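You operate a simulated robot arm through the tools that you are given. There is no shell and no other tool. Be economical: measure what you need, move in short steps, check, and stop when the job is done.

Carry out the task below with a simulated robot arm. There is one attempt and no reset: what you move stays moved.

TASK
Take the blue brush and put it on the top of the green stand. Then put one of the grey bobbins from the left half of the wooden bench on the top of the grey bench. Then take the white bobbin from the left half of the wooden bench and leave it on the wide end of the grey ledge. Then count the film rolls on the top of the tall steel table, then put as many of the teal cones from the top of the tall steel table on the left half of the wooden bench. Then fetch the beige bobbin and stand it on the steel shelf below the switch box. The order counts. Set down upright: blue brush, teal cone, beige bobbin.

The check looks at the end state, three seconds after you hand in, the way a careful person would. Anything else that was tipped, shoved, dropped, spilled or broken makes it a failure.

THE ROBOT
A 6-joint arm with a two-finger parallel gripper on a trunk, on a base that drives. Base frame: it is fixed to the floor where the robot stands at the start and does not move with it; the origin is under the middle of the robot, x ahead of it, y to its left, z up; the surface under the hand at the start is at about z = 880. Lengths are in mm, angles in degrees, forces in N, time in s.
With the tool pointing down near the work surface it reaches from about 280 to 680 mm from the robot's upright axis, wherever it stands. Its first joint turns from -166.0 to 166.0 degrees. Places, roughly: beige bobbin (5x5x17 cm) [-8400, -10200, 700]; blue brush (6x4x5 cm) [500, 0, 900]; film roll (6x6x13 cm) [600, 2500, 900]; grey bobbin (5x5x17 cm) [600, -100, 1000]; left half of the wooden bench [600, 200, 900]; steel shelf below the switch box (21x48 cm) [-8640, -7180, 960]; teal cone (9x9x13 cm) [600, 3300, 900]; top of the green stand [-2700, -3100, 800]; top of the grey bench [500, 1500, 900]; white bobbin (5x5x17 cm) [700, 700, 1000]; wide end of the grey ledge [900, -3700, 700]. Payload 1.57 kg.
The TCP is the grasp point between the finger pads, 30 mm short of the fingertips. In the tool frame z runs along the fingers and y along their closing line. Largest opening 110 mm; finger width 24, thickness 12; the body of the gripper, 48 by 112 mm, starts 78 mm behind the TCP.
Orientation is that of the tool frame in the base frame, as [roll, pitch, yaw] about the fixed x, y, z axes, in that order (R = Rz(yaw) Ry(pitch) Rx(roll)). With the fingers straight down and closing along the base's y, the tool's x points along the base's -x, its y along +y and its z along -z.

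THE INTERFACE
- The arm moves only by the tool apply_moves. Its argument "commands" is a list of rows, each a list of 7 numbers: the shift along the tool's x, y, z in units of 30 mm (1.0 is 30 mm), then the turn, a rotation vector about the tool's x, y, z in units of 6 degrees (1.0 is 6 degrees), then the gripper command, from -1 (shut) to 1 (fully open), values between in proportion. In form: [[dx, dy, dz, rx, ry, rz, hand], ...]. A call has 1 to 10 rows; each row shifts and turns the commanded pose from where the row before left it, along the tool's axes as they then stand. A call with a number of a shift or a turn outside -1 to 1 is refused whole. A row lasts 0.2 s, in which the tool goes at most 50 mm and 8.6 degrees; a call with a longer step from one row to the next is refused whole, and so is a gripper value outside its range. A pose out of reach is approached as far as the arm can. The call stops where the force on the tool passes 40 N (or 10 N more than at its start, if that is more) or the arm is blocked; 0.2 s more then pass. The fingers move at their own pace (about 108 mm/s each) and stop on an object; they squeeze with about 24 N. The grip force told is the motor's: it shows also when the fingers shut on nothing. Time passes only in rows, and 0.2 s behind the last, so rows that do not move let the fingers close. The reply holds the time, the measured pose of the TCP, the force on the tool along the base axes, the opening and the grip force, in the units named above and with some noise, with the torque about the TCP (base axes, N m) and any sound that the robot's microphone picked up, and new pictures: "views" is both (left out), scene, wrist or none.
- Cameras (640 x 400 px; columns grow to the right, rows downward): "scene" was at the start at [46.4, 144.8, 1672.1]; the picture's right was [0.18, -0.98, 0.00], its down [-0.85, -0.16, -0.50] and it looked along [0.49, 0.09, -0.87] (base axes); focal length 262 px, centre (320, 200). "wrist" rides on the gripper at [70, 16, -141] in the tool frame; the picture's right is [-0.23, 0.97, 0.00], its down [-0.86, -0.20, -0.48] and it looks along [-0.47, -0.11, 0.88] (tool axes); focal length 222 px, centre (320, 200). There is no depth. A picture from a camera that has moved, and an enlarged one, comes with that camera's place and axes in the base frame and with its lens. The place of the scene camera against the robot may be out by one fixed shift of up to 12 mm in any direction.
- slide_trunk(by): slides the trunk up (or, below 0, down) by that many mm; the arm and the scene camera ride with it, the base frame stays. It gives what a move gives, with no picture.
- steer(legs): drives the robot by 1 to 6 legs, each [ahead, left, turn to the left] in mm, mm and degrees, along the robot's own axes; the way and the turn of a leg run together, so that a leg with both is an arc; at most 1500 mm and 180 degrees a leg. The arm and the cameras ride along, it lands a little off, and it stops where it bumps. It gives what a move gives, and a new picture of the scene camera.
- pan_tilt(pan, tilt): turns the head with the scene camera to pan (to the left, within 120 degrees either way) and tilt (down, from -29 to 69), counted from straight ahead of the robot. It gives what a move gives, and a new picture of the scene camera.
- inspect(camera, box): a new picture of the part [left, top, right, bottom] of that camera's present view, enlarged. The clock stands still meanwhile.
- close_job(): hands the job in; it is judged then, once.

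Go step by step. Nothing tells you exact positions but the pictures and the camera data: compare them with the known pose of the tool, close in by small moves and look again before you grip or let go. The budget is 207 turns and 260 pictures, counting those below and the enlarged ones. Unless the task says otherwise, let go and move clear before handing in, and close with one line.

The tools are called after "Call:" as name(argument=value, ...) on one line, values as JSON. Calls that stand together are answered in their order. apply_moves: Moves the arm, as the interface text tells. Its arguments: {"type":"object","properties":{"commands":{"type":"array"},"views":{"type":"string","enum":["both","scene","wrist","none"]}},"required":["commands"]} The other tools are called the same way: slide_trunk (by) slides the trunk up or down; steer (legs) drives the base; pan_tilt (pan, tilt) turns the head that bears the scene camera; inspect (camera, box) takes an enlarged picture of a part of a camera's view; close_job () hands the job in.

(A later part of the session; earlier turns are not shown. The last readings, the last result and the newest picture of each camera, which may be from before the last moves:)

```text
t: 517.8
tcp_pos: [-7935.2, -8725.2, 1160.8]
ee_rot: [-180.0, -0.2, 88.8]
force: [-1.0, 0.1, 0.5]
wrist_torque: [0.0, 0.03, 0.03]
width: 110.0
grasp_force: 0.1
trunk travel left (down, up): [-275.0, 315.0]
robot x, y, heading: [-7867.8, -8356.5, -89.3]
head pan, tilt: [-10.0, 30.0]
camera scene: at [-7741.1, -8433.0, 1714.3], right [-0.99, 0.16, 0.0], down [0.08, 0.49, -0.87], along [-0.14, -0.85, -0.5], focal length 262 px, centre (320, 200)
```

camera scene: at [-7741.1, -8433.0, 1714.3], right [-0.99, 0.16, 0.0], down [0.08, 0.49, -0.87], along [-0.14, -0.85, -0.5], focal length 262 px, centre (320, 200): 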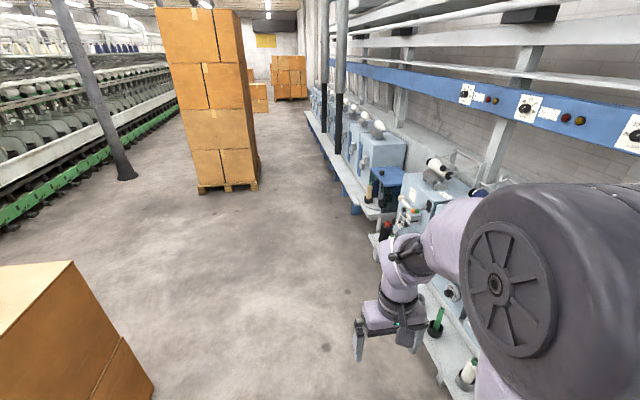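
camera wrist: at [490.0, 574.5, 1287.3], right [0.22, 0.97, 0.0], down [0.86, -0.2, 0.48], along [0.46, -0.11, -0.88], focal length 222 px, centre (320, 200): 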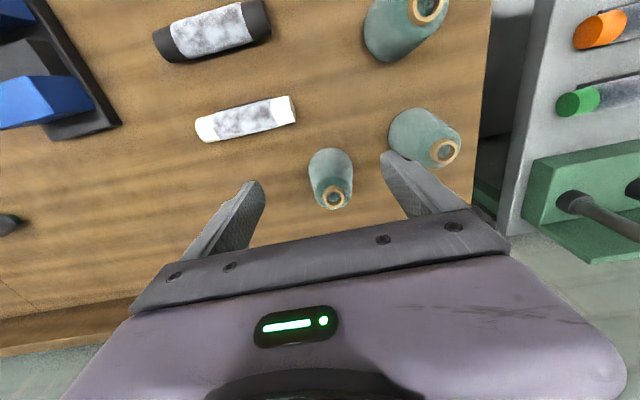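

Call:
steer(legs=[[1000, 0, 0]])

Call:
pan_tilt(pan=-25, tilt=30)

```text
t: 522.8
tcp_pos: [-7925.7, -9701.9, 1161.5]
ee_rot: [-180.0, -0.2, 88.7]
force: [-0.4, 0.8, -1.2]
wrist_torque: [0.03, 0.01, 0.0]
width: 110.1
grasp_force: 0.1
trunk travel left (down, up): [-275.0, 315.0]
robot x, y, heading: [-7855.5, -9331.8, -89.6]
head pan, tilt: [-10.0, 30.0]
camera scene: at [-7731.3, -9409.7, 1714.3], right [-0.99, 0.16, 0.0], down [0.08, 0.49, -0.87], along [-0.14, -0.85, -0.5], focal length 262 px, centre (320, 200)
```

scene: 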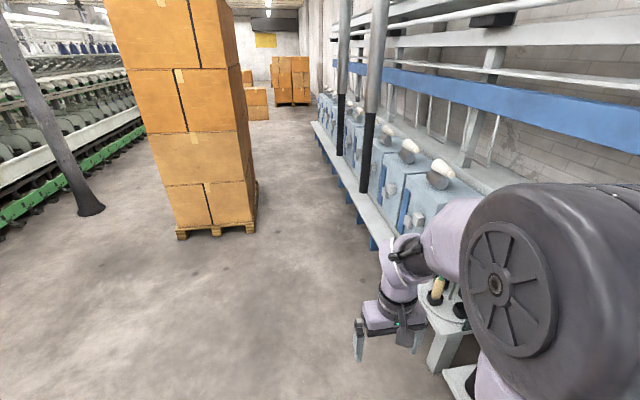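

```text
t: 523.6
tcp_pos: [-7925.9, -9702.3, 1159.6]
ee_rot: [180.0, -0.1, 88.8]
force: [0.4, 0.5, -0.5]
wrist_torque: [0.01, 0.01, -0.03]
width: 110.0
grasp_force: 0.1
trunk travel left (down, up): [-275.0, 315.0]
robot x, y, heading: [-7859.7, -9334.2, -89.6]
head pan, tilt: [-25.0, 30.0]
camera scene: at [-7753.9, -9402.4, 1714.3], right [-0.91, 0.41, 0.0], down [0.21, 0.46, -0.87], along [-0.36, -0.79, -0.5], focal length 262 px, centre (320, 200)
```

scene: 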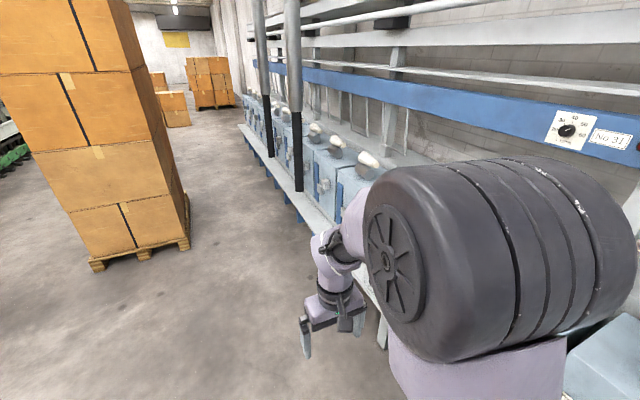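

The beige bobbin is visible near [-8400, -10145]. I'll shift slightly away from the wall, turn to face west and look at it.

Call:
pan_tilt(pan=10, tilt=45)

Call:
steer(legs=[[800, 100, 0], [0, 0, -90.4]])

```text
t: 524.6
tcp_pos: [-7923.8, -9702.4, 1160.1]
ee_rot: [180.0, -0.1, 88.8]
force: [0.2, -0.1, -0.7]
wrist_torque: [0.0, 0.04, -0.02]
width: 110.0
grasp_force: 0.1
trunk travel left (down, up): [-275.0, 315.0]
robot x, y, heading: [-7860.3, -9336.2, -89.5]
head pan, tilt: [10.0, 45.0]
camera scene: at [-7701.6, -9400.0, 1691.7], right [-0.98, -0.18, 0.0], down [-0.13, 0.69, -0.71], along [0.13, -0.7, -0.71], focal length 262 px, centre (320, 200)
```

scene: 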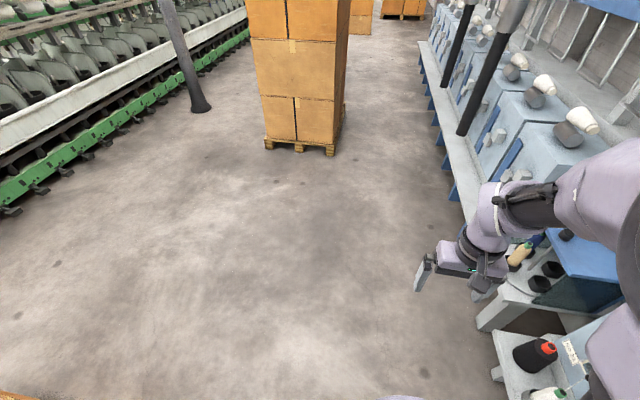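

```text
t: 532.8
tcp_pos: [-8119.1, -10047.5, 1159.4]
ee_rot: [-180.0, -0.1, -3.0]
force: [0.6, 0.3, -0.4]
wrist_torque: [0.0, 0.03, 0.02]
width: 110.2
grasp_force: 0.0
trunk travel left (down, up): [-275.0, 315.0]
robot x, y, heading: [-7755.6, -10126.0, 178.7]
head pan, tilt: [10.0, 45.0]
camera scene: at [-7816.5, -10286.3, 1691.7], right [-0.15, 0.99, 0.0], down [0.7, 0.11, -0.71], along [-0.7, -0.11, -0.71], focal length 262 px, centre (320, 200)
```

scene: 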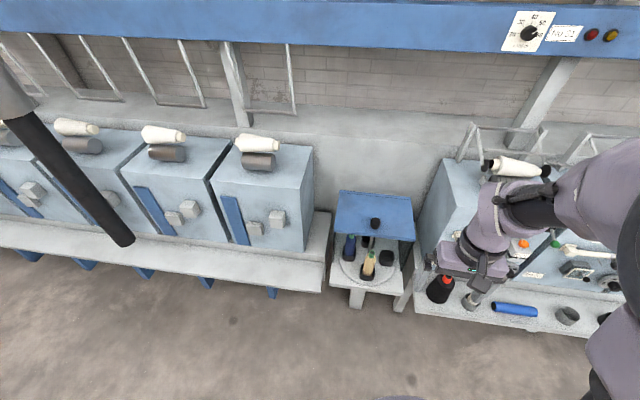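

Call:
inspect(camera="scene", box=[310, 170, 440, 310])

```text
2.86 times, centred on (375, 240) of scene
camera zoom: at [-7816.5, -10286.3, 1691.7], right [-0.15, 0.99, 0.0], down [0.7, 0.11, -0.71], along [-0.7, -0.11, -0.71], focal length 750 px, centre (163, 86)
```

zoom: 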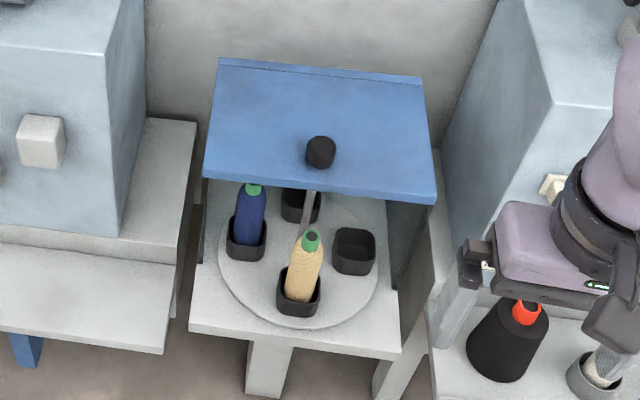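

The beige bobbin stands in the front cup of a small turntable, in front of a blue hood. I'll bring the hand nearer at height for a wrist view.

Call:
apply_moves(commands=[[-0.9, 0.9, 0, 0, 0, -0.5, 1], [-0.9, 0.9, 0, 0, 0, 0, 1], [-0.9, 0.9, 0, 0, 0, 0, 1], [-0.9, 0.8, 0, 0, 0, 0, 1], [0, 0, 0, 0, 0, 0, 1]], views="both")

```text
t: 534.0
tcp_pos: [-8227.9, -10151.1, 1159.6]
ee_rot: [180.0, 0.0, 0.0]
force: [0.6, -0.9, 0.6]
wrist_torque: [0.0, -0.02, -0.03]
width: 110.0
grasp_force: 0.0
trunk travel left (down, up): [-275.0, 315.0]
robot x, y, heading: [-7754.4, -10126.1, 178.9]
head pan, tilt: [10.0, 45.0]
camera scene: at [-7815.9, -10286.0, 1691.8], right [-0.15, 0.99, 0.0], down [0.7, 0.11, -0.71], along [-0.7, -0.11, -0.71], focal length 262 px, centre (320, 200)
camera wrist: at [-8157.6, -10168.2, 1301.1], right [-0.23, -0.97, 0.0], down [-0.86, 0.2, 0.48], along [-0.46, 0.11, -0.88], focal length 222 px, centre (320, 200)
```

scene: 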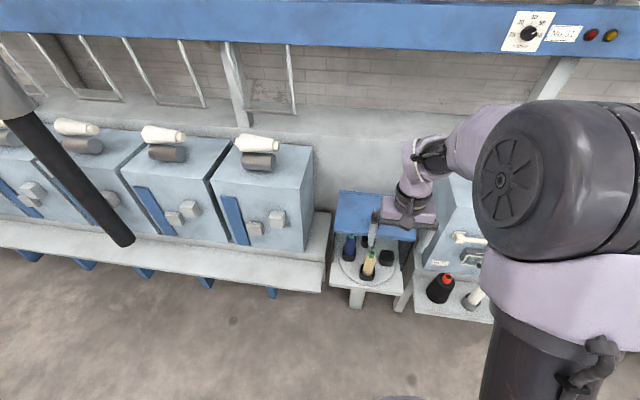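
wrist: 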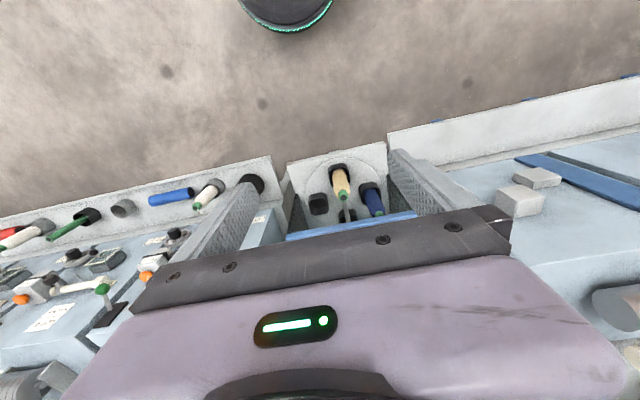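

The bobbin's top is near [-8364, -10175, ~890], with the hood's edge about 55 mm behind it. I'll tilt the tool 18° so the hand leans away from the hood, go lower and look.

Call:
apply_moves(commands=[[0, 0.4, 1, 0, -1, 0, 0.5], [0, 0.4, 1, 0, -1, 0, 0.5], [0, 0, 1, 0, -1, 0, 0.5], [0, 0, 0.6, 0, 0, 0, 0.5], [0, 0, 0, 0, 0, 0, 0.5]], views="both")

Call:
inspect(camera="wrist", box=[220, 90, 460, 240])

```text
t: 535.2
tcp_pos: [-8244.5, -10174.0, 1053.1]
ee_rot: [180.0, 17.9, 0.0]
force: [0.0, -0.8, 0.3]
wrist_torque: [-0.01, -0.01, -0.01]
width: 82.4
grasp_force: 0.0
trunk travel left (down, up): [-275.0, 315.0]
robot x, y, heading: [-7753.1, -10128.7, 178.7]
head pan, tilt: [10.0, 45.0]
camera scene: at [-7816.0, -10286.3, 1691.8], right [-0.15, 0.99, 0.0], down [0.7, 0.11, -0.71], along [-0.7, -0.11, -0.71], focal length 262 px, centre (320, 200)
camera wrist: at [-8133.9, -10192.0, 1166.8], right [-0.22, -0.97, 0.07], down [-0.67, 0.2, 0.72], along [-0.71, 0.11, -0.69], focal length 222 px, centre (320, 200)
```

scene: 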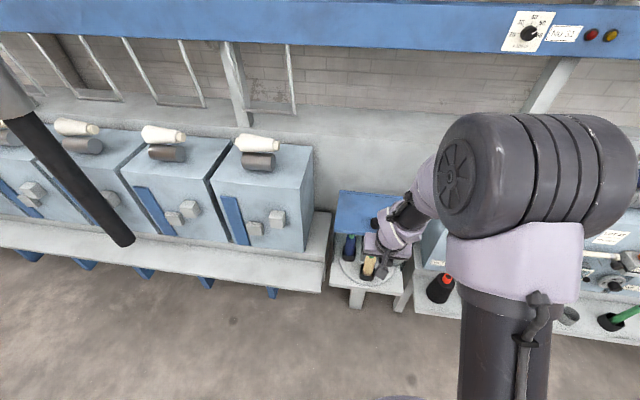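
wrist: 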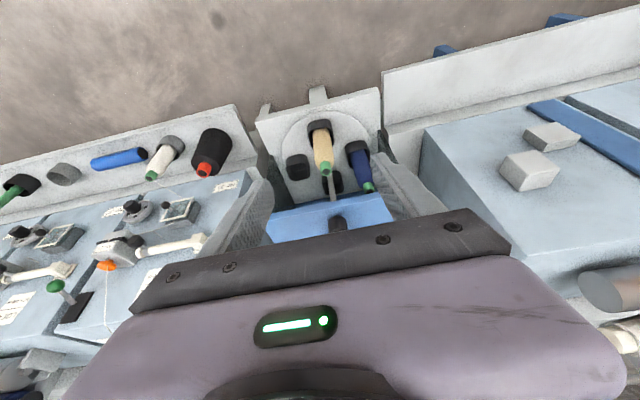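

```text
2.67 times, centred on (340, 165) of wrist
camera zoom: at [-8133.9, -10192.0, 1166.8], right [-0.22, -0.97, 0.07], down [-0.67, 0.2, 0.72], along [-0.71, 0.11, -0.69], focal length 592 px, centre (267, 293)
```

zoom: 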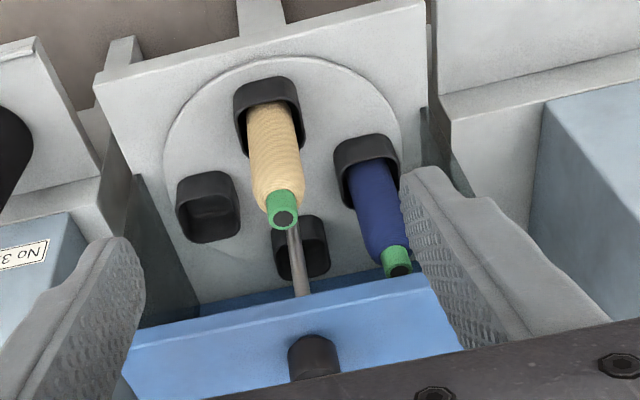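

Triangulating from two wrist views puts the cap at [-8390, -10167, 850] and the hood edge at about x = -8406, z ≈ 918. I'll go in tilted at 45° from the robot's side and stop short to look.

Call:
apply_moves(commands=[[0, 0, 0, 0, -0.9, 0, 0.27], [0, 0, 0, 0, -0.9, 0, 0.27], [0, 0, 0, 0, -0.9, 0, 0.27], [0, 0, 0, 0, -0.9, 0, 0.27], [0, 0, 0, 0, -0.9, 0, 0.27], [0.5, -0.05, 1, 0, 0, 0, 0.27], [0.5, -0.05, 1, 0, 0, 0, 0.27], [0.5, -0.05, 1, 0, 0, 0, 0.27], [0.5, -0.05, 1, 0, 0, 0, 0.27], [0, 0, 0, 0, 0, 0, 0.27]], views="both")

Call:
inspect(camera="wrist", box=[220, 90, 460, 240])

```text
t: 537.4
tcp_pos: [-8277.7, -10185.6, 921.6]
ee_rot: [176.4, 41.8, -1.3]
force: [-0.3, 0.0, -1.0]
wrist_torque: [0.01, 0.02, 0.03]
width: 69.7
grasp_force: 0.1
out of reach, approached as far as the arm can: row 2, 3
trunk travel left (down, up): [-275.0, 315.0]
robot x, y, heading: [-7753.2, -10124.6, 178.9]
head pan, tilt: [10.0, 45.0]
camera scene: at [-7816.2, -10286.3, 1691.8], right [-0.15, 0.99, 0.0], down [0.7, 0.11, -0.71], along [-0.7, -0.11, -0.71], focal length 262 px, centre (320, 200)
camera wrist: at [-8131.5, -10198.5, 981.4], right [-0.15, -0.97, 0.2], down [-0.32, 0.24, 0.92], along [-0.93, 0.08, -0.35], focal length 222 px, centre (320, 200)
```

scene: 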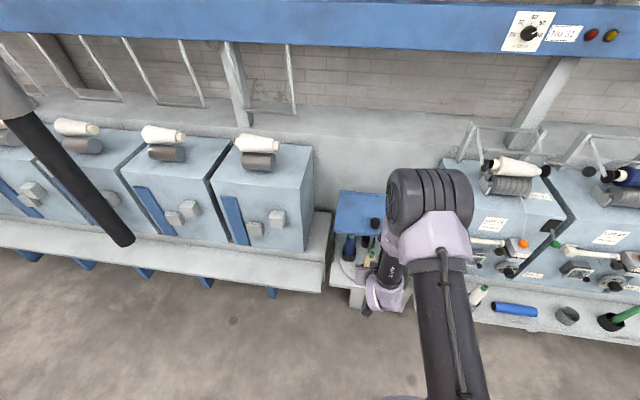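
wrist: 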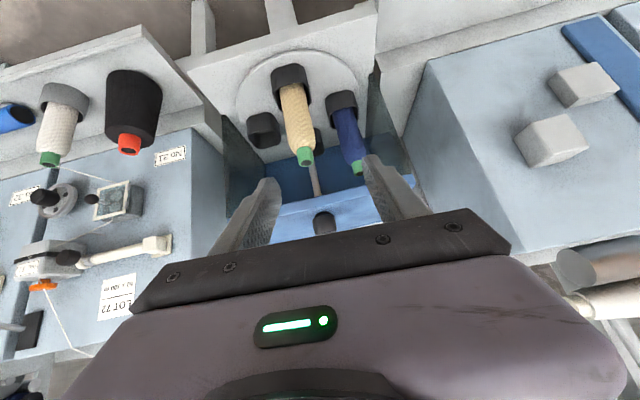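

```text
2.67 times, centred on (340, 165) of wrist
camera zoom: at [-8131.5, -10198.5, 981.4], right [-0.15, -0.97, 0.2], down [-0.32, 0.24, 0.92], along [-0.93, 0.08, -0.35], focal length 592 px, centre (267, 293)
```

zoom: 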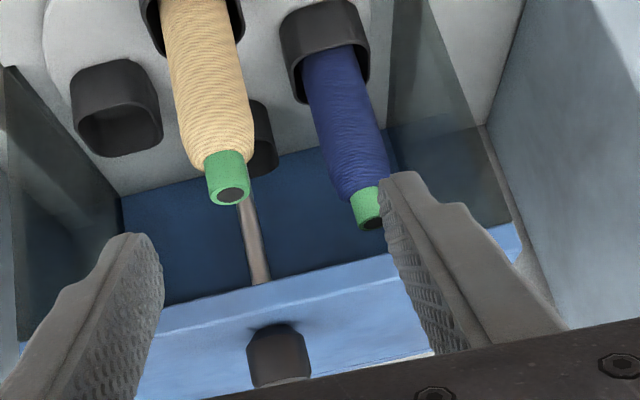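

Corrected with this third view: the cap is near [-8410, -10167, 812] and the hood lip at about x = -8441, z = 863. I'll fix the small orientation error and come to a pre-grasp pose 100 mm back along the approach.

Call:
apply_moves(commands=[[0, 0, 0, 0.45, -0.5, -0.15, 0.27], [0.17, -0.15, 0.9, 0, 0, 0, 0.27], [0.17, -0.15, 0.9, 0, 0, 0, 0.27], [0.17, -0.15, 0.9, 0, 0, 0, 0.27], [0.17, -0.15, 0.9, 0, 0, 0, 0.27], [0, 0, 0, 0, 0, 0, 0.27]], views="wrist")

Call:
inspect(camera="wrist", box=[220, 60, 460, 210])

```text
t: 538.8
tcp_pos: [-8341.2, -10167.9, 830.0]
ee_rot: [-180.0, 44.8, -0.2]
force: [1.3, 0.1, -0.8]
wrist_torque: [0.02, -0.01, -0.01]
width: 70.1
grasp_force: 0.0
trunk travel left (down, up): [-275.0, 315.0]
robot x, y, heading: [-7756.9, -10127.6, 178.7]
head pan, tilt: [10.0, 45.0]
camera wrist: at [-8190.7, -10185.7, 882.1], right [-0.16, -0.97, 0.16], down [-0.27, 0.2, 0.94], along [-0.95, 0.11, -0.29], focal length 222 px, centre (320, 200)
```

wrist: 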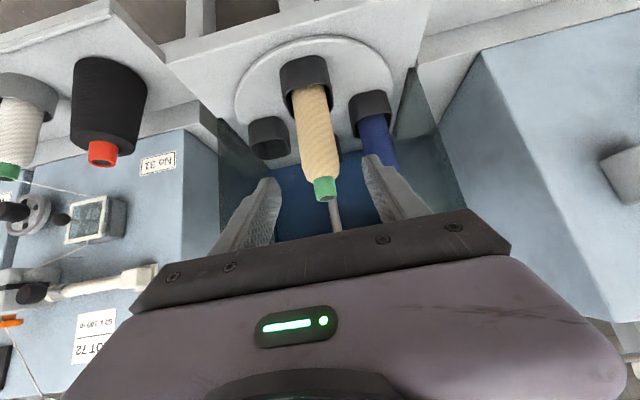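

```text
2.67 times, centred on (340, 135) of wrist
camera zoom: at [-8190.7, -10185.7, 882.1], right [-0.16, -0.97, 0.16], down [-0.27, 0.2, 0.94], along [-0.95, 0.11, -0.29], focal length 592 px, centre (267, 373)
```

zoom: 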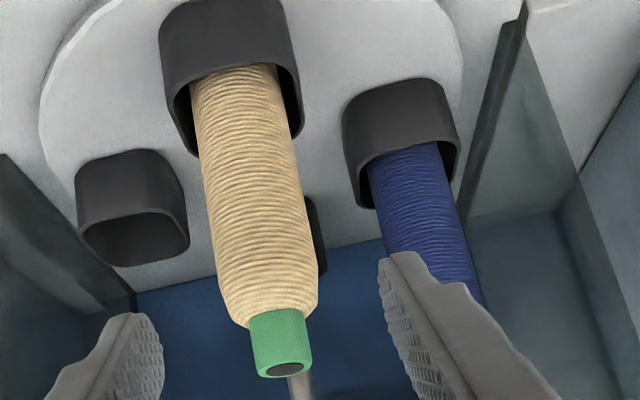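

The cap is confirmed at [-8408, -10168, 816]. I'll advance 92 mm along the tool and grip.

Call:
apply_moves(commands=[[0, 0, 1, 0, 0, 0, 0.27], [0, 0, 1, 0, 0, 0, 0.27], [-0.05, 0, 1, 0, 0, 0, 0.27], [0, 0, 0.1, 0, 0, 0, 0.27], [0, 0, 0, 0, 0, 0, 0.27]], views="wrist")

```text
t: 540.0
tcp_pos: [-8406.1, -10168.6, 767.7]
ee_rot: [-179.9, 44.7, -0.2]
force: [0.3, -0.3, -0.6]
wrist_torque: [0.0, 0.01, -0.01]
width: 69.7
grasp_force: 0.0
trunk travel left (down, up): [-275.0, 315.0]
robot x, y, heading: [-7749.7, -10126.1, 178.6]
head pan, tilt: [10.0, 45.0]
camera wrist: at [-8256.3, -10186.9, 819.3], right [-0.16, -0.97, 0.16], down [-0.27, 0.2, 0.94], along [-0.95, 0.11, -0.29], focal length 222 px, centre (320, 200)
```

wrist: 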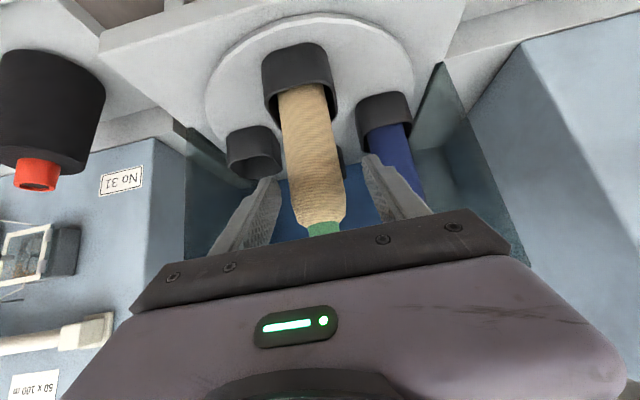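

It's between the fingers. I'll close.

Call:
apply_moves(commands=[[0, 0, 0, 0, 0, 0, -1], [0, 0, 0, 0, 0, 0, -1], [0, 0, 0, 0, 0, 0, -1]], views="wrist")

```text
t: 540.8
tcp_pos: [-8406.8, -10169.4, 767.0]
ee_rot: [179.9, 44.8, -0.2]
force: [-0.9, -0.2, 1.5]
wrist_torque: [0.06, 0.12, -0.02]
width: 42.9
grasp_force: 23.7
trunk travel left (down, up): [-275.0, 315.0]
robot x, y, heading: [-7754.4, -10126.9, 178.7]
head pan, tilt: [10.0, 45.0]
camera wrist: at [-8256.2, -10186.8, 819.5], right [-0.16, -0.97, 0.16], down [-0.27, 0.2, 0.94], along [-0.95, 0.11, -0.29], focal length 222 px, centre (320, 200)
```

wrist: 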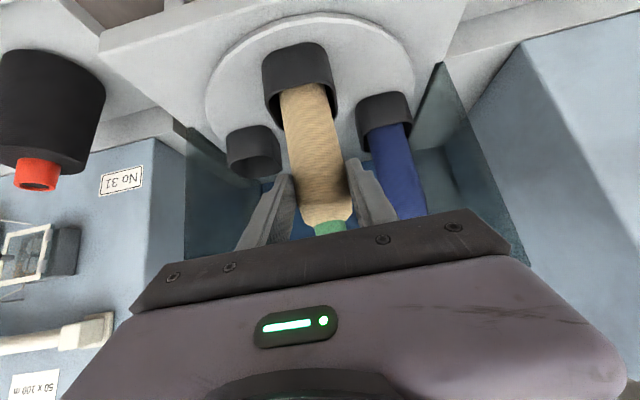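

Gripped. I'll lift straight up slowly out of the cup.

Call:
apply_moves(commands=[[-0.35, 0, -0.35, 0, 0, 0, -1], [-0.35, 0, -0.35, 0, 0, 0, -1], [-0.35, 0, -0.35, 0, 0, 0, -1], [0, 0, 0, 0, 0, 0, -1]], views="wrist")

```text
t: 541.8
tcp_pos: [-8406.4, -10170.6, 813.6]
ee_rot: [-179.9, 44.8, -0.2]
force: [0.1, 0.1, -1.1]
wrist_torque: [0.02, -0.02, -0.01]
width: 42.5
grasp_force: 23.9
trunk travel left (down, up): [-275.0, 315.0]
robot x, y, heading: [-7752.4, -10124.0, 178.8]
head pan, tilt: [10.0, 45.0]
camera wrist: at [-8256.7, -10187.2, 864.8], right [-0.16, -0.97, 0.16], down [-0.27, 0.2, 0.94], along [-0.95, 0.11, -0.29], focal length 222 px, centre (320, 200)
```

wrist: 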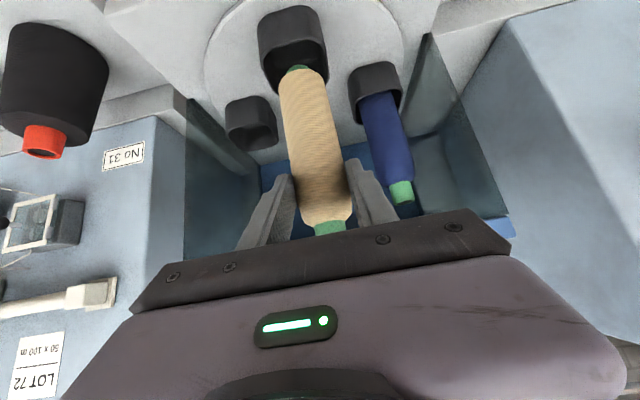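

The bottom rim is just at the cup's mouth. I'll lift a little more, then back out diagonally.

Call:
apply_moves(commands=[[-0.3, 0, -0.45, 0, 0, 0, -1], [-0.1, 0, -0.5, 0, 0, 0, -1], [0, 0, -0.8, 0, 0, 0, -1], [0, 0, -1, 0, 0, 0, -1], [0, 0, -1, 0, 0, 0, -1], [0, 0, -1, 0, 0, 0, -1], [0, 0, -1, 0, 0, 0, -1], [0, 0, 0, 0, 0, 0, -1]], views="both")

```text
t: 543.6
tcp_pos: [-8296.1, -10170.2, 940.9]
ee_rot: [-180.0, 44.8, -0.3]
force: [0.1, 1.1, -1.7]
wrist_torque: [0.03, -0.04, 0.01]
width: 42.8
grasp_force: 23.8
trunk travel left (down, up): [-275.0, 315.0]
robot x, y, heading: [-7753.8, -10122.6, 178.7]
head pan, tilt: [10.0, 45.0]
camera scene: at [-7817.0, -10286.4, 1691.7], right [-0.15, 0.99, 0.0], down [0.7, 0.11, -0.71], along [-0.7, -0.11, -0.71], focal length 262 px, centre (320, 200)
camera wrist: at [-8146.1, -10187.1, 994.3], right [-0.16, -0.97, 0.16], down [-0.27, 0.2, 0.94], along [-0.95, 0.11, -0.29], focal length 222 px, centre (320, 200)
```

scene: 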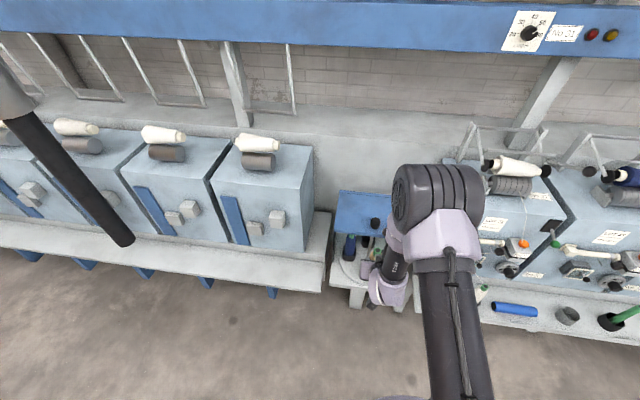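
wrist: 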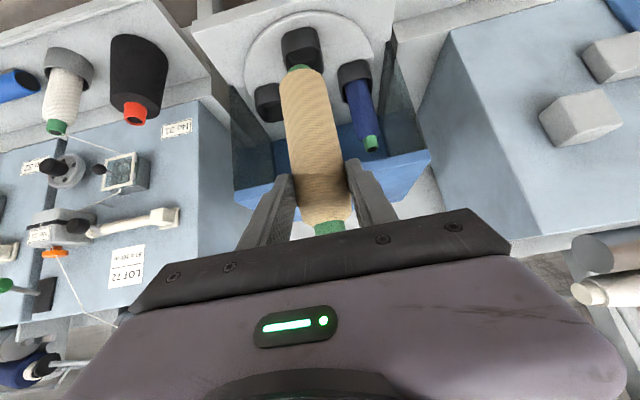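

The bobbin is free and clear. I'll raise the trunk so the tilt stays reachable, back off from the machines and drive north to the shelf.

Call:
slide_trunk(by=230)

Call:
steer(legs=[[-150, 0, 1.3], [0, -1500, 0], [0, -1450, 0]])

```text
t: 546.0
tcp_pos: [-8295.5, -10168.3, 1170.5]
ee_rot: [-180.0, 44.8, -0.1]
force: [0.4, 0.3, -1.2]
wrist_torque: [-0.01, -0.02, -0.03]
width: 42.5
grasp_force: 24.3
trunk travel left (down, up): [-505.0, 85.0]
robot x, y, heading: [-7752.9, -10126.2, 179.3]
head pan, tilt: [10.0, 45.0]
```

```text
t: 561.3
tcp_pos: [-8142.5, -7198.6, 1171.9]
ee_rot: [-180.0, 44.8, 0.5]
force: [0.7, -0.1, -1.3]
wrist_torque: [0.03, 0.01, 0.03]
width: 42.4
grasp_force: 24.2
trunk travel left (down, up): [-505.0, 85.0]
robot x, y, heading: [-7601.3, -7153.0, 179.2]
head pan, tilt: [10.0, 45.0]
camera scene: at [-7661.8, -7311.4, 1921.7], right [-0.16, 0.99, 0.0], down [0.7, 0.11, -0.71], along [-0.7, -0.11, -0.71], focal length 262 px, centre (320, 200)
```

scene: 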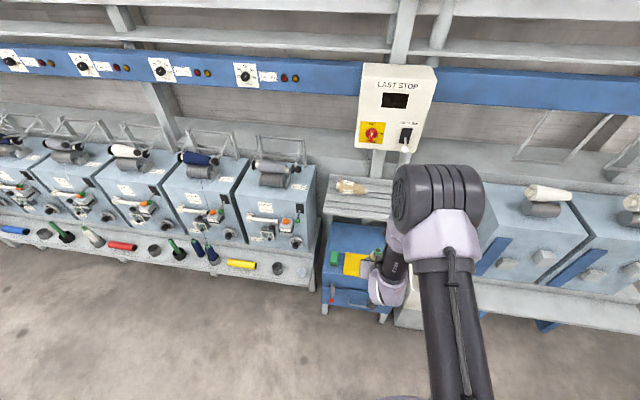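

Call:
inspect(camera="scene", box=[300, 140, 460, 320])

Call:
apply_moves(commands=[[0, 0, 0, 0, 0, 0, -1]], views="wrist")

```text
2.22 times, centred on (380, 230) of scene
camera zoom: at [-7661.8, -7311.4, 1921.7], right [-0.16, 0.99, 0.0], down [0.7, 0.11, -0.71], along [-0.7, -0.11, -0.71], focal length 583 px, centre (187, 133)
```

zoom: 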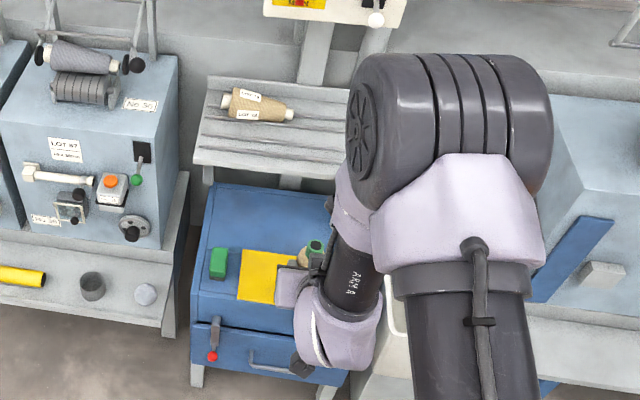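

```text
t: 561.7
tcp_pos: [-8142.2, -7199.3, 1171.3]
ee_rot: [-180.0, 44.8, 0.4]
force: [0.5, -0.2, -1.5]
wrist_torque: [-0.03, 0.0, 0.0]
width: 42.2
grasp_force: 23.7
trunk travel left (down, up): [-505.0, 85.0]
robot x, y, heading: [-7597.5, -7148.9, 179.3]
head pan, tilt: [10.0, 45.0]
camera wrist: at [-7992.3, -7215.7, 1224.2], right [-0.15, -0.97, 0.16], down [-0.27, 0.2, 0.94], along [-0.95, 0.1, -0.29], focal length 222 px, centre (320, 200)
```

wrist: 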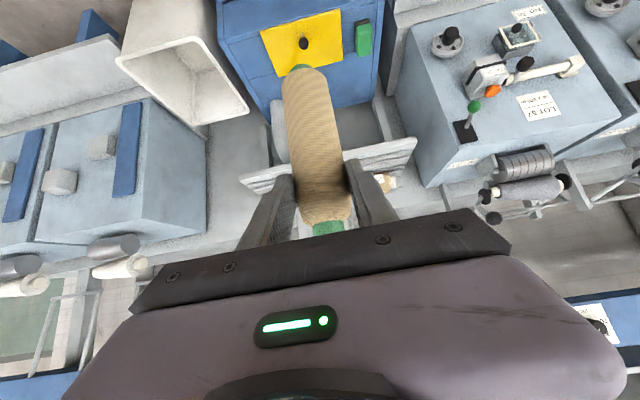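

Call:
inspect(camera="wrist", box=[220, 80, 460, 230])

Call:
pan_tilt(pan=-20, tilt=40)

```text
2.67 times, centred on (340, 155) of wrist
camera zoom: at [-7992.3, -7215.7, 1224.2], right [-0.15, -0.97, 0.16], down [-0.27, 0.2, 0.94], along [-0.95, 0.1, -0.29], focal length 592 px, centre (267, 320)
```

zoom: 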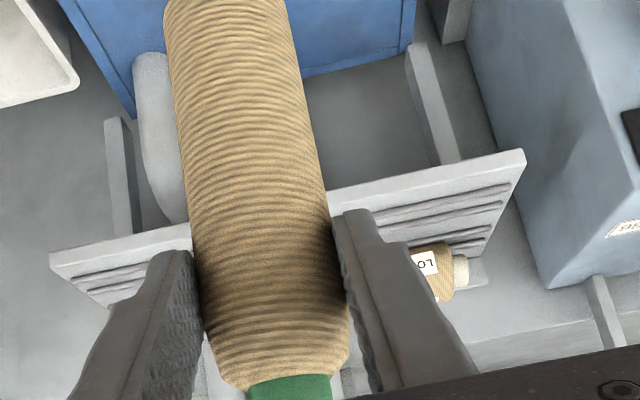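

```text
t: 562.6
tcp_pos: [-8142.5, -7199.1, 1172.3]
ee_rot: [-180.0, 44.8, 0.3]
force: [0.3, -0.1, -1.0]
wrist_torque: [-0.02, -0.02, -0.01]
width: 42.3
grasp_force: 24.3
trunk travel left (down, up): [-505.0, 85.0]
robot x, y, heading: [-7601.7, -7151.6, 179.2]
head pan, tilt: [-20.0, 40.0]
camera scene: at [-7661.1, -7268.5, 1929.0], right [0.35, 0.94, 0.0], down [0.6, -0.23, -0.77], along [-0.72, 0.27, -0.64], focal length 262 px, centre (320, 200)
```

scene: 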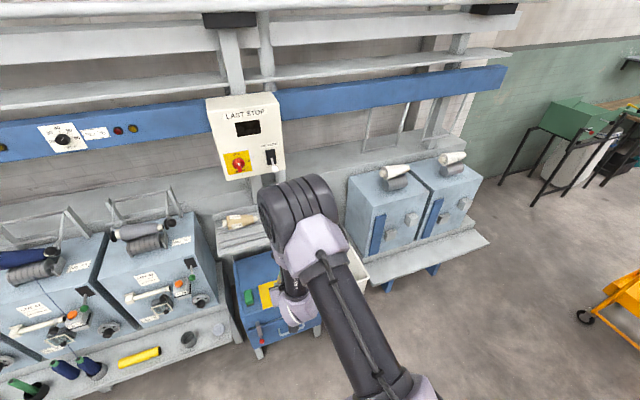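

The shelf is level at z ≈ 955, from x ≈ -8530 to -8800 and y -6940 to -7425. A small beige cone lies on its south half, so the free spot is near [-8630, -7090]. I'll drive closer with the bobbin held above shelf height.

Call:
steer(legs=[[0, -105, 0.8], [300, 0, 0]])

Call:
apply_moves(commands=[[0, 0, 0, 0, 0, 0, -1]], views="wrist")

```text
t: 565.5
tcp_pos: [-8440.3, -7101.2, 1171.1]
ee_rot: [-179.9, 44.8, 1.0]
force: [-0.6, 0.7, -0.1]
wrist_torque: [0.02, -0.04, -0.02]
width: 42.4
grasp_force: 24.1
trunk travel left (down, up): [-505.0, 85.0]
robot x, y, heading: [-7899.7, -7047.8, 179.9]
head pan, tilt: [-20.0, 40.0]
camera scene: at [-7959.3, -7165.1, 1929.0], right [0.34, 0.94, 0.0], down [0.6, -0.22, -0.77], along [-0.72, 0.26, -0.64], focal length 262 px, centre (320, 200)
```

scene: 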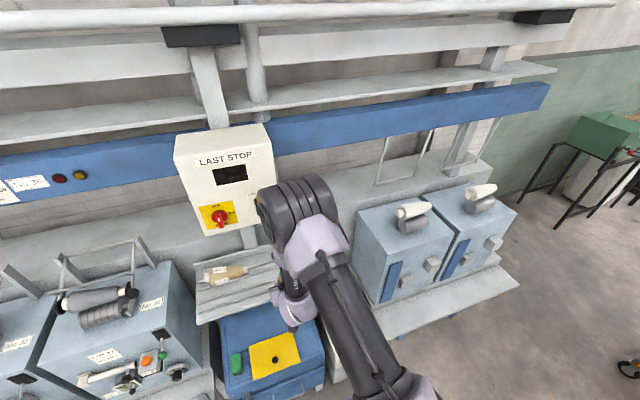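

```text
t: 565.9
tcp_pos: [-8439.8, -7100.3, 1171.9]
ee_rot: [180.0, 44.7, 1.1]
force: [-0.6, -0.6, -1.0]
wrist_torque: [0.03, -0.02, 0.04]
width: 42.6
grasp_force: 24.1
trunk travel left (down, up): [-505.0, 85.0]
robot x, y, heading: [-7898.7, -7047.4, 180.0]
head pan, tilt: [-20.0, 40.0]
camera wrist: at [-8289.7, -7115.8, 1224.4], right [-0.14, -0.98, 0.16], down [-0.27, 0.19, 0.94], along [-0.95, 0.09, -0.29], focal length 222 px, centre (320, 200)
```

wrist: 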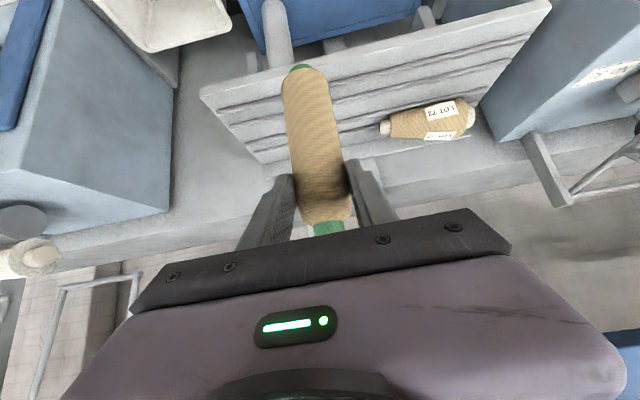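

The shelf reads as level, x -8534 to -8754. I'll drive 130 mm further and bring the bobbin over [-8640, -7085].

Call:
steer(legs=[[130, 0, 0]])

Call:
apply_moves(commands=[[-0.55, -0.17, 0.55, 0, 0, 0, -1], [-0.55, -0.17, 0.55, 0, 0, 0, -1], [-0.55, -0.17, 0.55, 0, 0, 0, -1], [0, 0, 0, 0, 0, 0, -1]], views="both")

```text
t: 567.2
tcp_pos: [-8571.4, -7101.9, 1171.1]
ee_rot: [179.9, 44.8, 1.0]
force: [0.1, 0.1, -1.4]
wrist_torque: [0.02, 0.01, 0.01]
width: 42.7
grasp_force: 23.5
trunk travel left (down, up): [-505.0, 85.0]
robot x, y, heading: [-8030.1, -7048.2, 179.6]
head pan, tilt: [-20.0, 40.0]
camera scene: at [-8089.6, -7164.9, 1929.0], right [0.34, 0.94, 0.0], down [0.6, -0.22, -0.77], along [-0.72, 0.26, -0.64], focal length 262 px, centre (320, 200)
```

scene: 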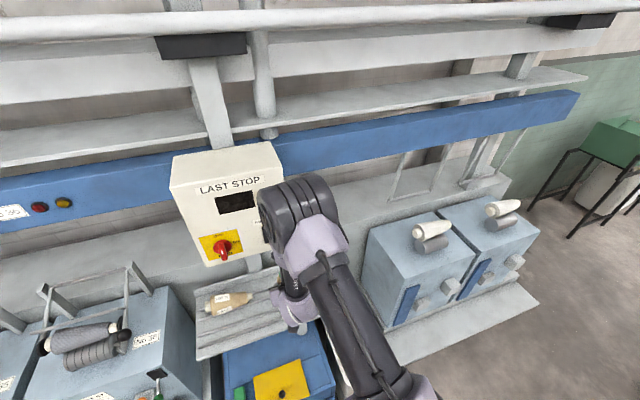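

```text
t: 568.2
tcp_pos: [-8642.8, -7086.3, 1172.0]
ee_rot: [179.9, 44.9, 1.0]
force: [0.1, 0.1, -1.1]
wrist_torque: [-0.01, -0.01, 0.01]
width: 42.3
grasp_force: 23.5
trunk travel left (down, up): [-505.0, 85.0]
robot x, y, heading: [-8029.8, -7046.3, 179.7]
head pan, tilt: [-20.0, 40.0]
camera scene: at [-8088.9, -7165.3, 1929.0], right [0.34, 0.94, 0.0], down [0.6, -0.22, -0.77], along [-0.72, 0.26, -0.64], focal length 262 px, centre (320, 200)
camera wrist: at [-8491.7, -7101.1, 1224.8], right [-0.14, -0.98, 0.16], down [-0.27, 0.19, 0.94], along [-0.95, 0.09, -0.29], focal length 222 px, centre (320, 200)
```

scene: 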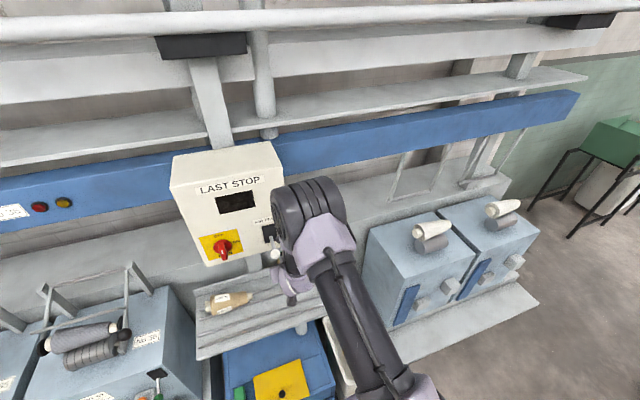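
wrist: 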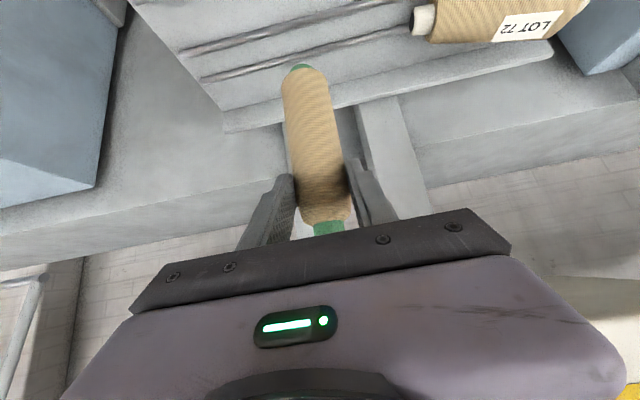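

The two wrist views disagree about the rear height of the shelf, so I'll enlarge the current one before lowering.

Call:
inspect(camera="wrist", box=[120, 0, 440, 200])

Call:
inspect(camera="scene", box=[160, 230, 360, 380])

```text
2.00 times, centred on (280, 100) of wrist
camera zoom: at [-8491.7, -7101.1, 1224.8], right [-0.14, -0.98, 0.16], down [-0.27, 0.19, 0.94], along [-0.95, 0.09, -0.29], focal length 444 px, centre (400, 400)
```

zoom: 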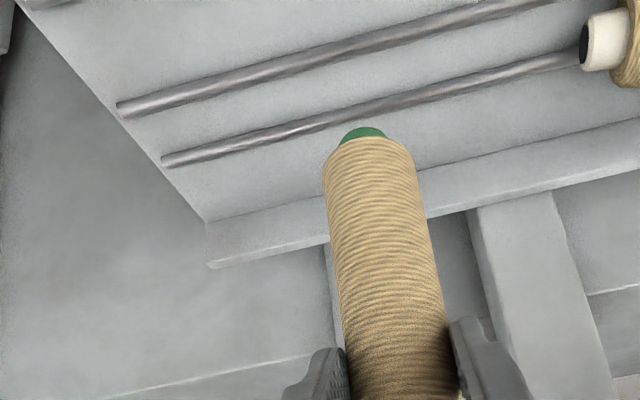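

```text
2.67 times, centred on (260, 305) of scene
camera zoom: at [-8088.9, -7165.3, 1929.0], right [0.34, 0.94, 0.0], down [0.6, -0.22, -0.77], along [-0.72, 0.26, -0.64], focal length 700 px, centre (480, -80)
```

zoom: 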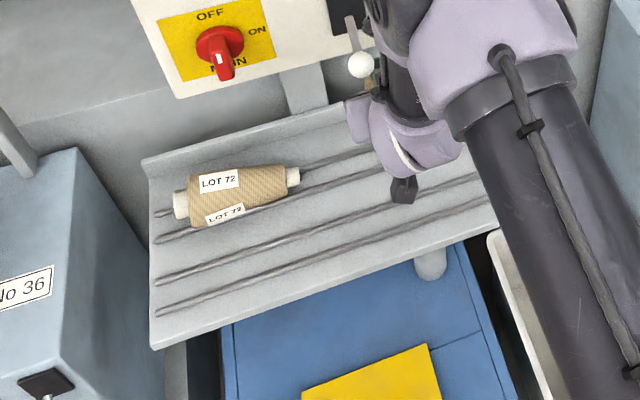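

Now it's clear: the shelf is flat, with four raised bars along y and a back lip. The widest flat gap is between bars 2 and 3, centred at x ≈ -8642, and the bobbin is above that. I'll lower partway and look.

Call:
apply_moves(commands=[[0.7, 0, 0.7, 0, 0, 0, -1], [0.7, 0, 0.7, 0, 0, 0, -1], [0, 0, 0, 0, 0, 0, -1]], views="wrist")

Call:
inspect(camera="wrist", box=[180, 0, 420, 150])

```text
t: 569.0
tcp_pos: [-8641.6, -7085.6, 1113.4]
ee_rot: [-180.0, 44.9, 1.0]
force: [-0.5, -0.9, -1.1]
wrist_torque: [0.01, 0.0, 0.02]
width: 42.7
grasp_force: 23.5
trunk travel left (down, up): [-505.0, 85.0]
robot x, y, heading: [-8029.4, -7046.1, 180.1]
head pan, tilt: [-20.0, 40.0]
camera wrist: at [-8491.4, -7100.1, 1165.2], right [-0.14, -0.98, 0.16], down [-0.27, 0.19, 0.94], along [-0.95, 0.09, -0.29], focal length 222 px, centre (320, 200)
```

wrist: 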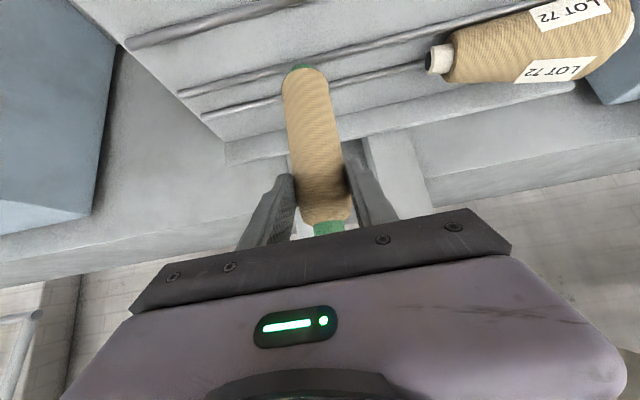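

```text
2.67 times, centred on (300, 75) of wrist
camera zoom: at [-8491.4, -7100.1, 1165.2], right [-0.14, -0.98, 0.16], down [-0.27, 0.19, 0.94], along [-0.95, 0.09, -0.29], focal length 592 px, centre (373, 533)
```

zoom: 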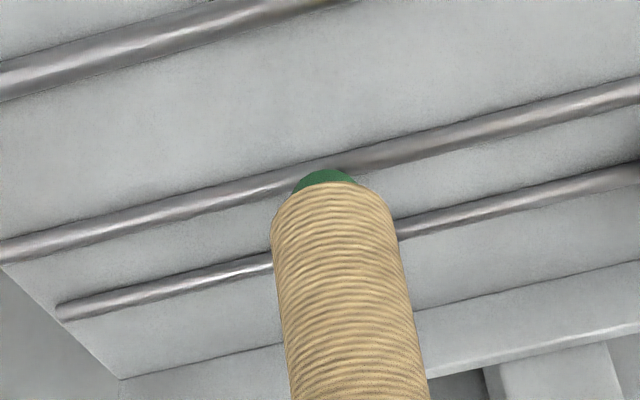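

Bars 2 and 3 are at x = -8616 and -8671, so the gap's centre is -8643 and the bobbin is over it. Its base is about 100 mm below the TCP. I'll lower further.

Call:
apply_moves(commands=[[0.5, 0, 0.55, 0, 0, 0, -1], [0.5, 0, 0.5, 0, 0, 0, -1], [0, 0, 0, 0, 0, 0, -1]], views="none")

Call:
inspect(camera="wrist", box=[180, 0, 420, 150])

```text
t: 569.8
tcp_pos: [-8639.5, -7084.4, 1073.3]
ee_rot: [179.9, 45.1, 1.0]
force: [0.4, 1.0, 27.8]
wrist_torque: [0.09, 0.83, -0.03]
width: 42.6
grasp_force: 23.8
trunk travel left (down, up): [-505.0, 85.0]
robot x, y, heading: [-8028.8, -7045.7, 179.9]
head pan, tilt: [-20.0, 40.0]
```

```text
2.67 times, centred on (300, 75) of wrist
camera zoom: at [-8490.2, -7100.4, 1124.1], right [-0.14, -0.98, 0.16], down [-0.27, 0.2, 0.94], along [-0.95, 0.09, -0.29], focal length 592 px, centre (373, 533)
```

zoom: 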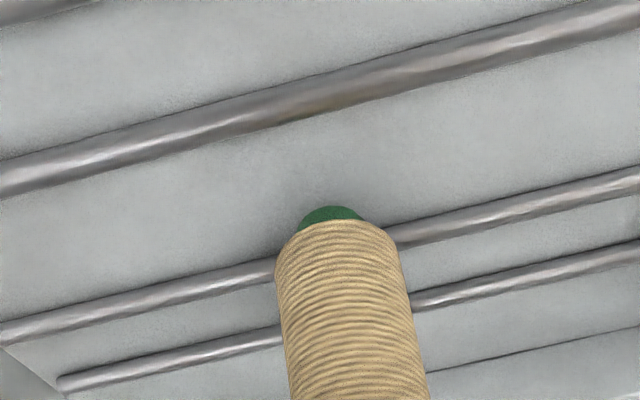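

It made contact early, and the bobbin's axis sits about 15 mm behind the TCP, so its base is touching bar 3. I'll lift slightly, shift 15 mm towards me and lower again.

Call:
apply_moves(commands=[[-0.4, 0, -0.4, 0, 0, 0, -1], [0.35, 0, -0.35, 0, 0, 0, -1], [0, 0, 0, 0, 0, 0, -1]], views="none")

Call:
inspect(camera="wrist", box=[180, 0, 420, 150])

```text
t: 570.6
tcp_pos: [-8627.1, -7086.9, 1086.9]
ee_rot: [-180.0, 44.7, 1.0]
force: [0.3, 0.1, -0.8]
wrist_torque: [0.0, -0.06, 0.01]
width: 42.4
grasp_force: 24.2
trunk travel left (down, up): [-505.0, 85.0]
robot x, y, heading: [-8032.0, -7050.4, 180.0]
head pan, tilt: [-20.0, 40.0]
```

```text
2.67 times, centred on (300, 75) of wrist
camera zoom: at [-8477.2, -7100.3, 1139.0], right [-0.14, -0.98, 0.16], down [-0.27, 0.19, 0.94], along [-0.95, 0.09, -0.3], focal length 592 px, centre (373, 533)
```

zoom: 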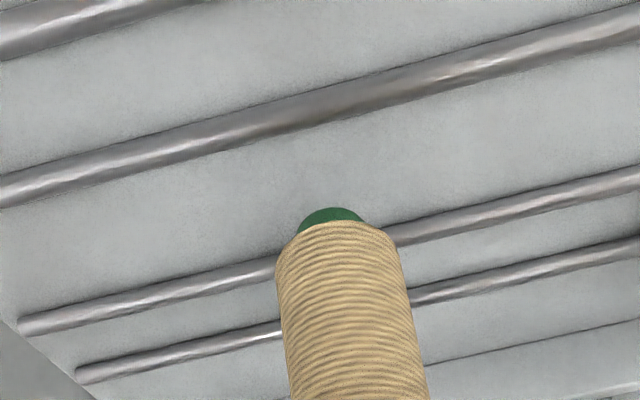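

The bobbin slid up a little in the grip but is still upright, and its axis is now over the gap's centre (about -8644). I'll lower in small steps.

Call:
apply_moves(commands=[[0.2, 0, 0.2, 0, 0, 0, -1], [0.1, 0, 0.1, 0, 0, 0, -1], [0, 0, 0, 0, 0, 0, -1]], views="none")

Call:
apply_moves(commands=[[0.08, 0, 0.08, 0, 0, 0, -1], [0, 0, 0, 0, 0, 0, -1]], views="none")

Call:
apply_moves(commands=[[0.08, 0, 0.08, 0, 0, 0, -1], [0, 0, 0, 0, 0, 0, -1]], views="none")

```text
t: 571.4
tcp_pos: [-8628.0, -7086.8, 1073.8]
ee_rot: [-180.0, 44.8, 1.0]
force: [0.1, 0.9, -0.8]
wrist_torque: [-0.02, -0.02, -0.01]
width: 42.3
grasp_force: 24.9
trunk travel left (down, up): [-505.0, 85.0]
robot x, y, heading: [-8027.1, -7044.6, 179.9]
head pan, tilt: [-20.0, 40.0]
```

```text
t: 572.0
tcp_pos: [-8625.6, -7087.3, 1070.4]
ee_rot: [-180.0, 44.8, 0.9]
force: [0.7, 0.3, -0.3]
wrist_torque: [0.0, -0.03, -0.02]
width: 42.8
grasp_force: 24.8
trunk travel left (down, up): [-505.0, 85.0]
robot x, y, heading: [-8031.3, -7047.4, 179.8]
head pan, tilt: [-20.0, 40.0]
```

```text
t: 572.6
tcp_pos: [-8626.5, -7087.3, 1067.9]
ee_rot: [-180.0, 44.7, 0.9]
force: [0.4, -0.8, -1.4]
wrist_torque: [0.0, -0.01, 0.0]
width: 42.2
grasp_force: 24.1
trunk travel left (down, up): [-505.0, 85.0]
robot x, y, heading: [-8032.4, -7049.2, 179.9]
head pan, tilt: [-20.0, 40.0]
```

Call:
apply_moves(commands=[[0.08, 0, 0.08, 0, 0, 0, -1], [0, 0, 0, 0, 0, 0, -1]], views="none")

Call:
apply_moves(commands=[[0.08, 0, 0.08, 0, 0, 0, -1], [0, 0, 0, 0, 0, 0, -1]], views="none")

Call:
inspect(camera="wrist", box=[180, 0, 420, 150])

```text
t: 573.2
tcp_pos: [-8627.8, -7087.7, 1065.1]
ee_rot: [-180.0, 44.9, 1.0]
force: [0.9, 0.0, 7.5]
wrist_torque: [-0.07, 0.0, 0.01]
width: 42.4
grasp_force: 24.0
trunk travel left (down, up): [-505.0, 85.0]
robot x, y, heading: [-8027.1, -7046.6, 179.8]
head pan, tilt: [-20.0, 40.0]
```

```text
t: 573.8
tcp_pos: [-8627.9, -7086.2, 1064.2]
ee_rot: [-180.0, 45.3, 1.1]
force: [-4.3, 0.7, 34.7]
wrist_torque: [0.06, 0.8, 0.0]
width: 42.4
grasp_force: 24.7
trunk travel left (down, up): [-505.0, 85.0]
robot x, y, heading: [-8029.5, -7046.3, 180.2]
head pan, tilt: [-20.0, 40.0]
```

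```text
2.67 times, centred on (300, 75) of wrist
camera zoom: at [-8476.3, -7101.7, 1114.4], right [-0.14, -0.98, 0.16], down [-0.27, 0.19, 0.94], along [-0.95, 0.09, -0.29], focal length 592 px, centre (373, 533)
```

zoom: 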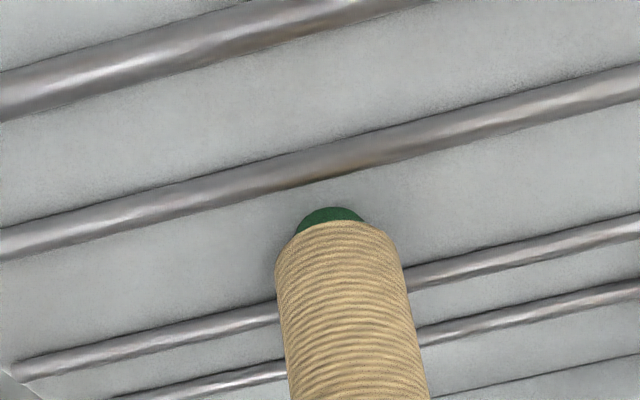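

It's seated between the bars and looks upright. I'll ease off a touch, open, and back out along the fingers.

Call:
apply_moves(commands=[[-0.04, 0, -0.04, 0, 0, 0, -1], [0, 0, 0, 0, 0, 0, -0.1], [0, 0, 0, 0, 0, 0, 0.2], [0, 0, 0, 0, 0, 0, 0.4], [0, 0, 0, 0, 0, 0, 0.4]], views="wrist")

```text
t: 575.0
tcp_pos: [-8626.9, -7087.0, 1060.7]
ee_rot: [-180.0, 44.7, 1.0]
force: [-0.3, 0.1, 0.1]
wrist_torque: [-0.01, 0.0, -0.01]
width: 77.0
grasp_force: 0.0
trunk travel left (down, up): [-505.0, 85.0]
robot x, y, heading: [-8031.2, -7048.4, 179.8]
head pan, tilt: [-20.0, 40.0]
camera wrist: at [-8476.5, -7101.9, 1113.6], right [-0.14, -0.98, 0.16], down [-0.27, 0.19, 0.94], along [-0.95, 0.09, -0.29], focal length 222 px, centre (320, 200)
```

wrist: 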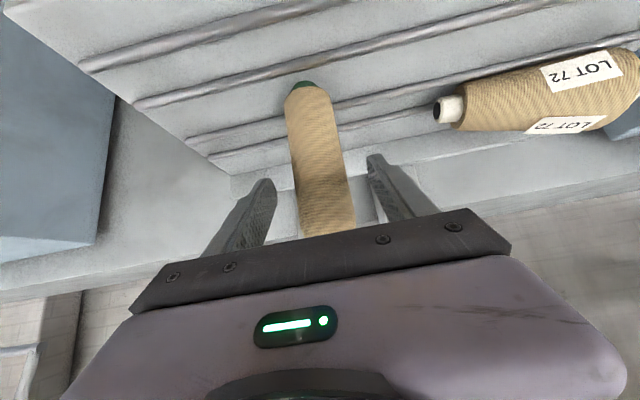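

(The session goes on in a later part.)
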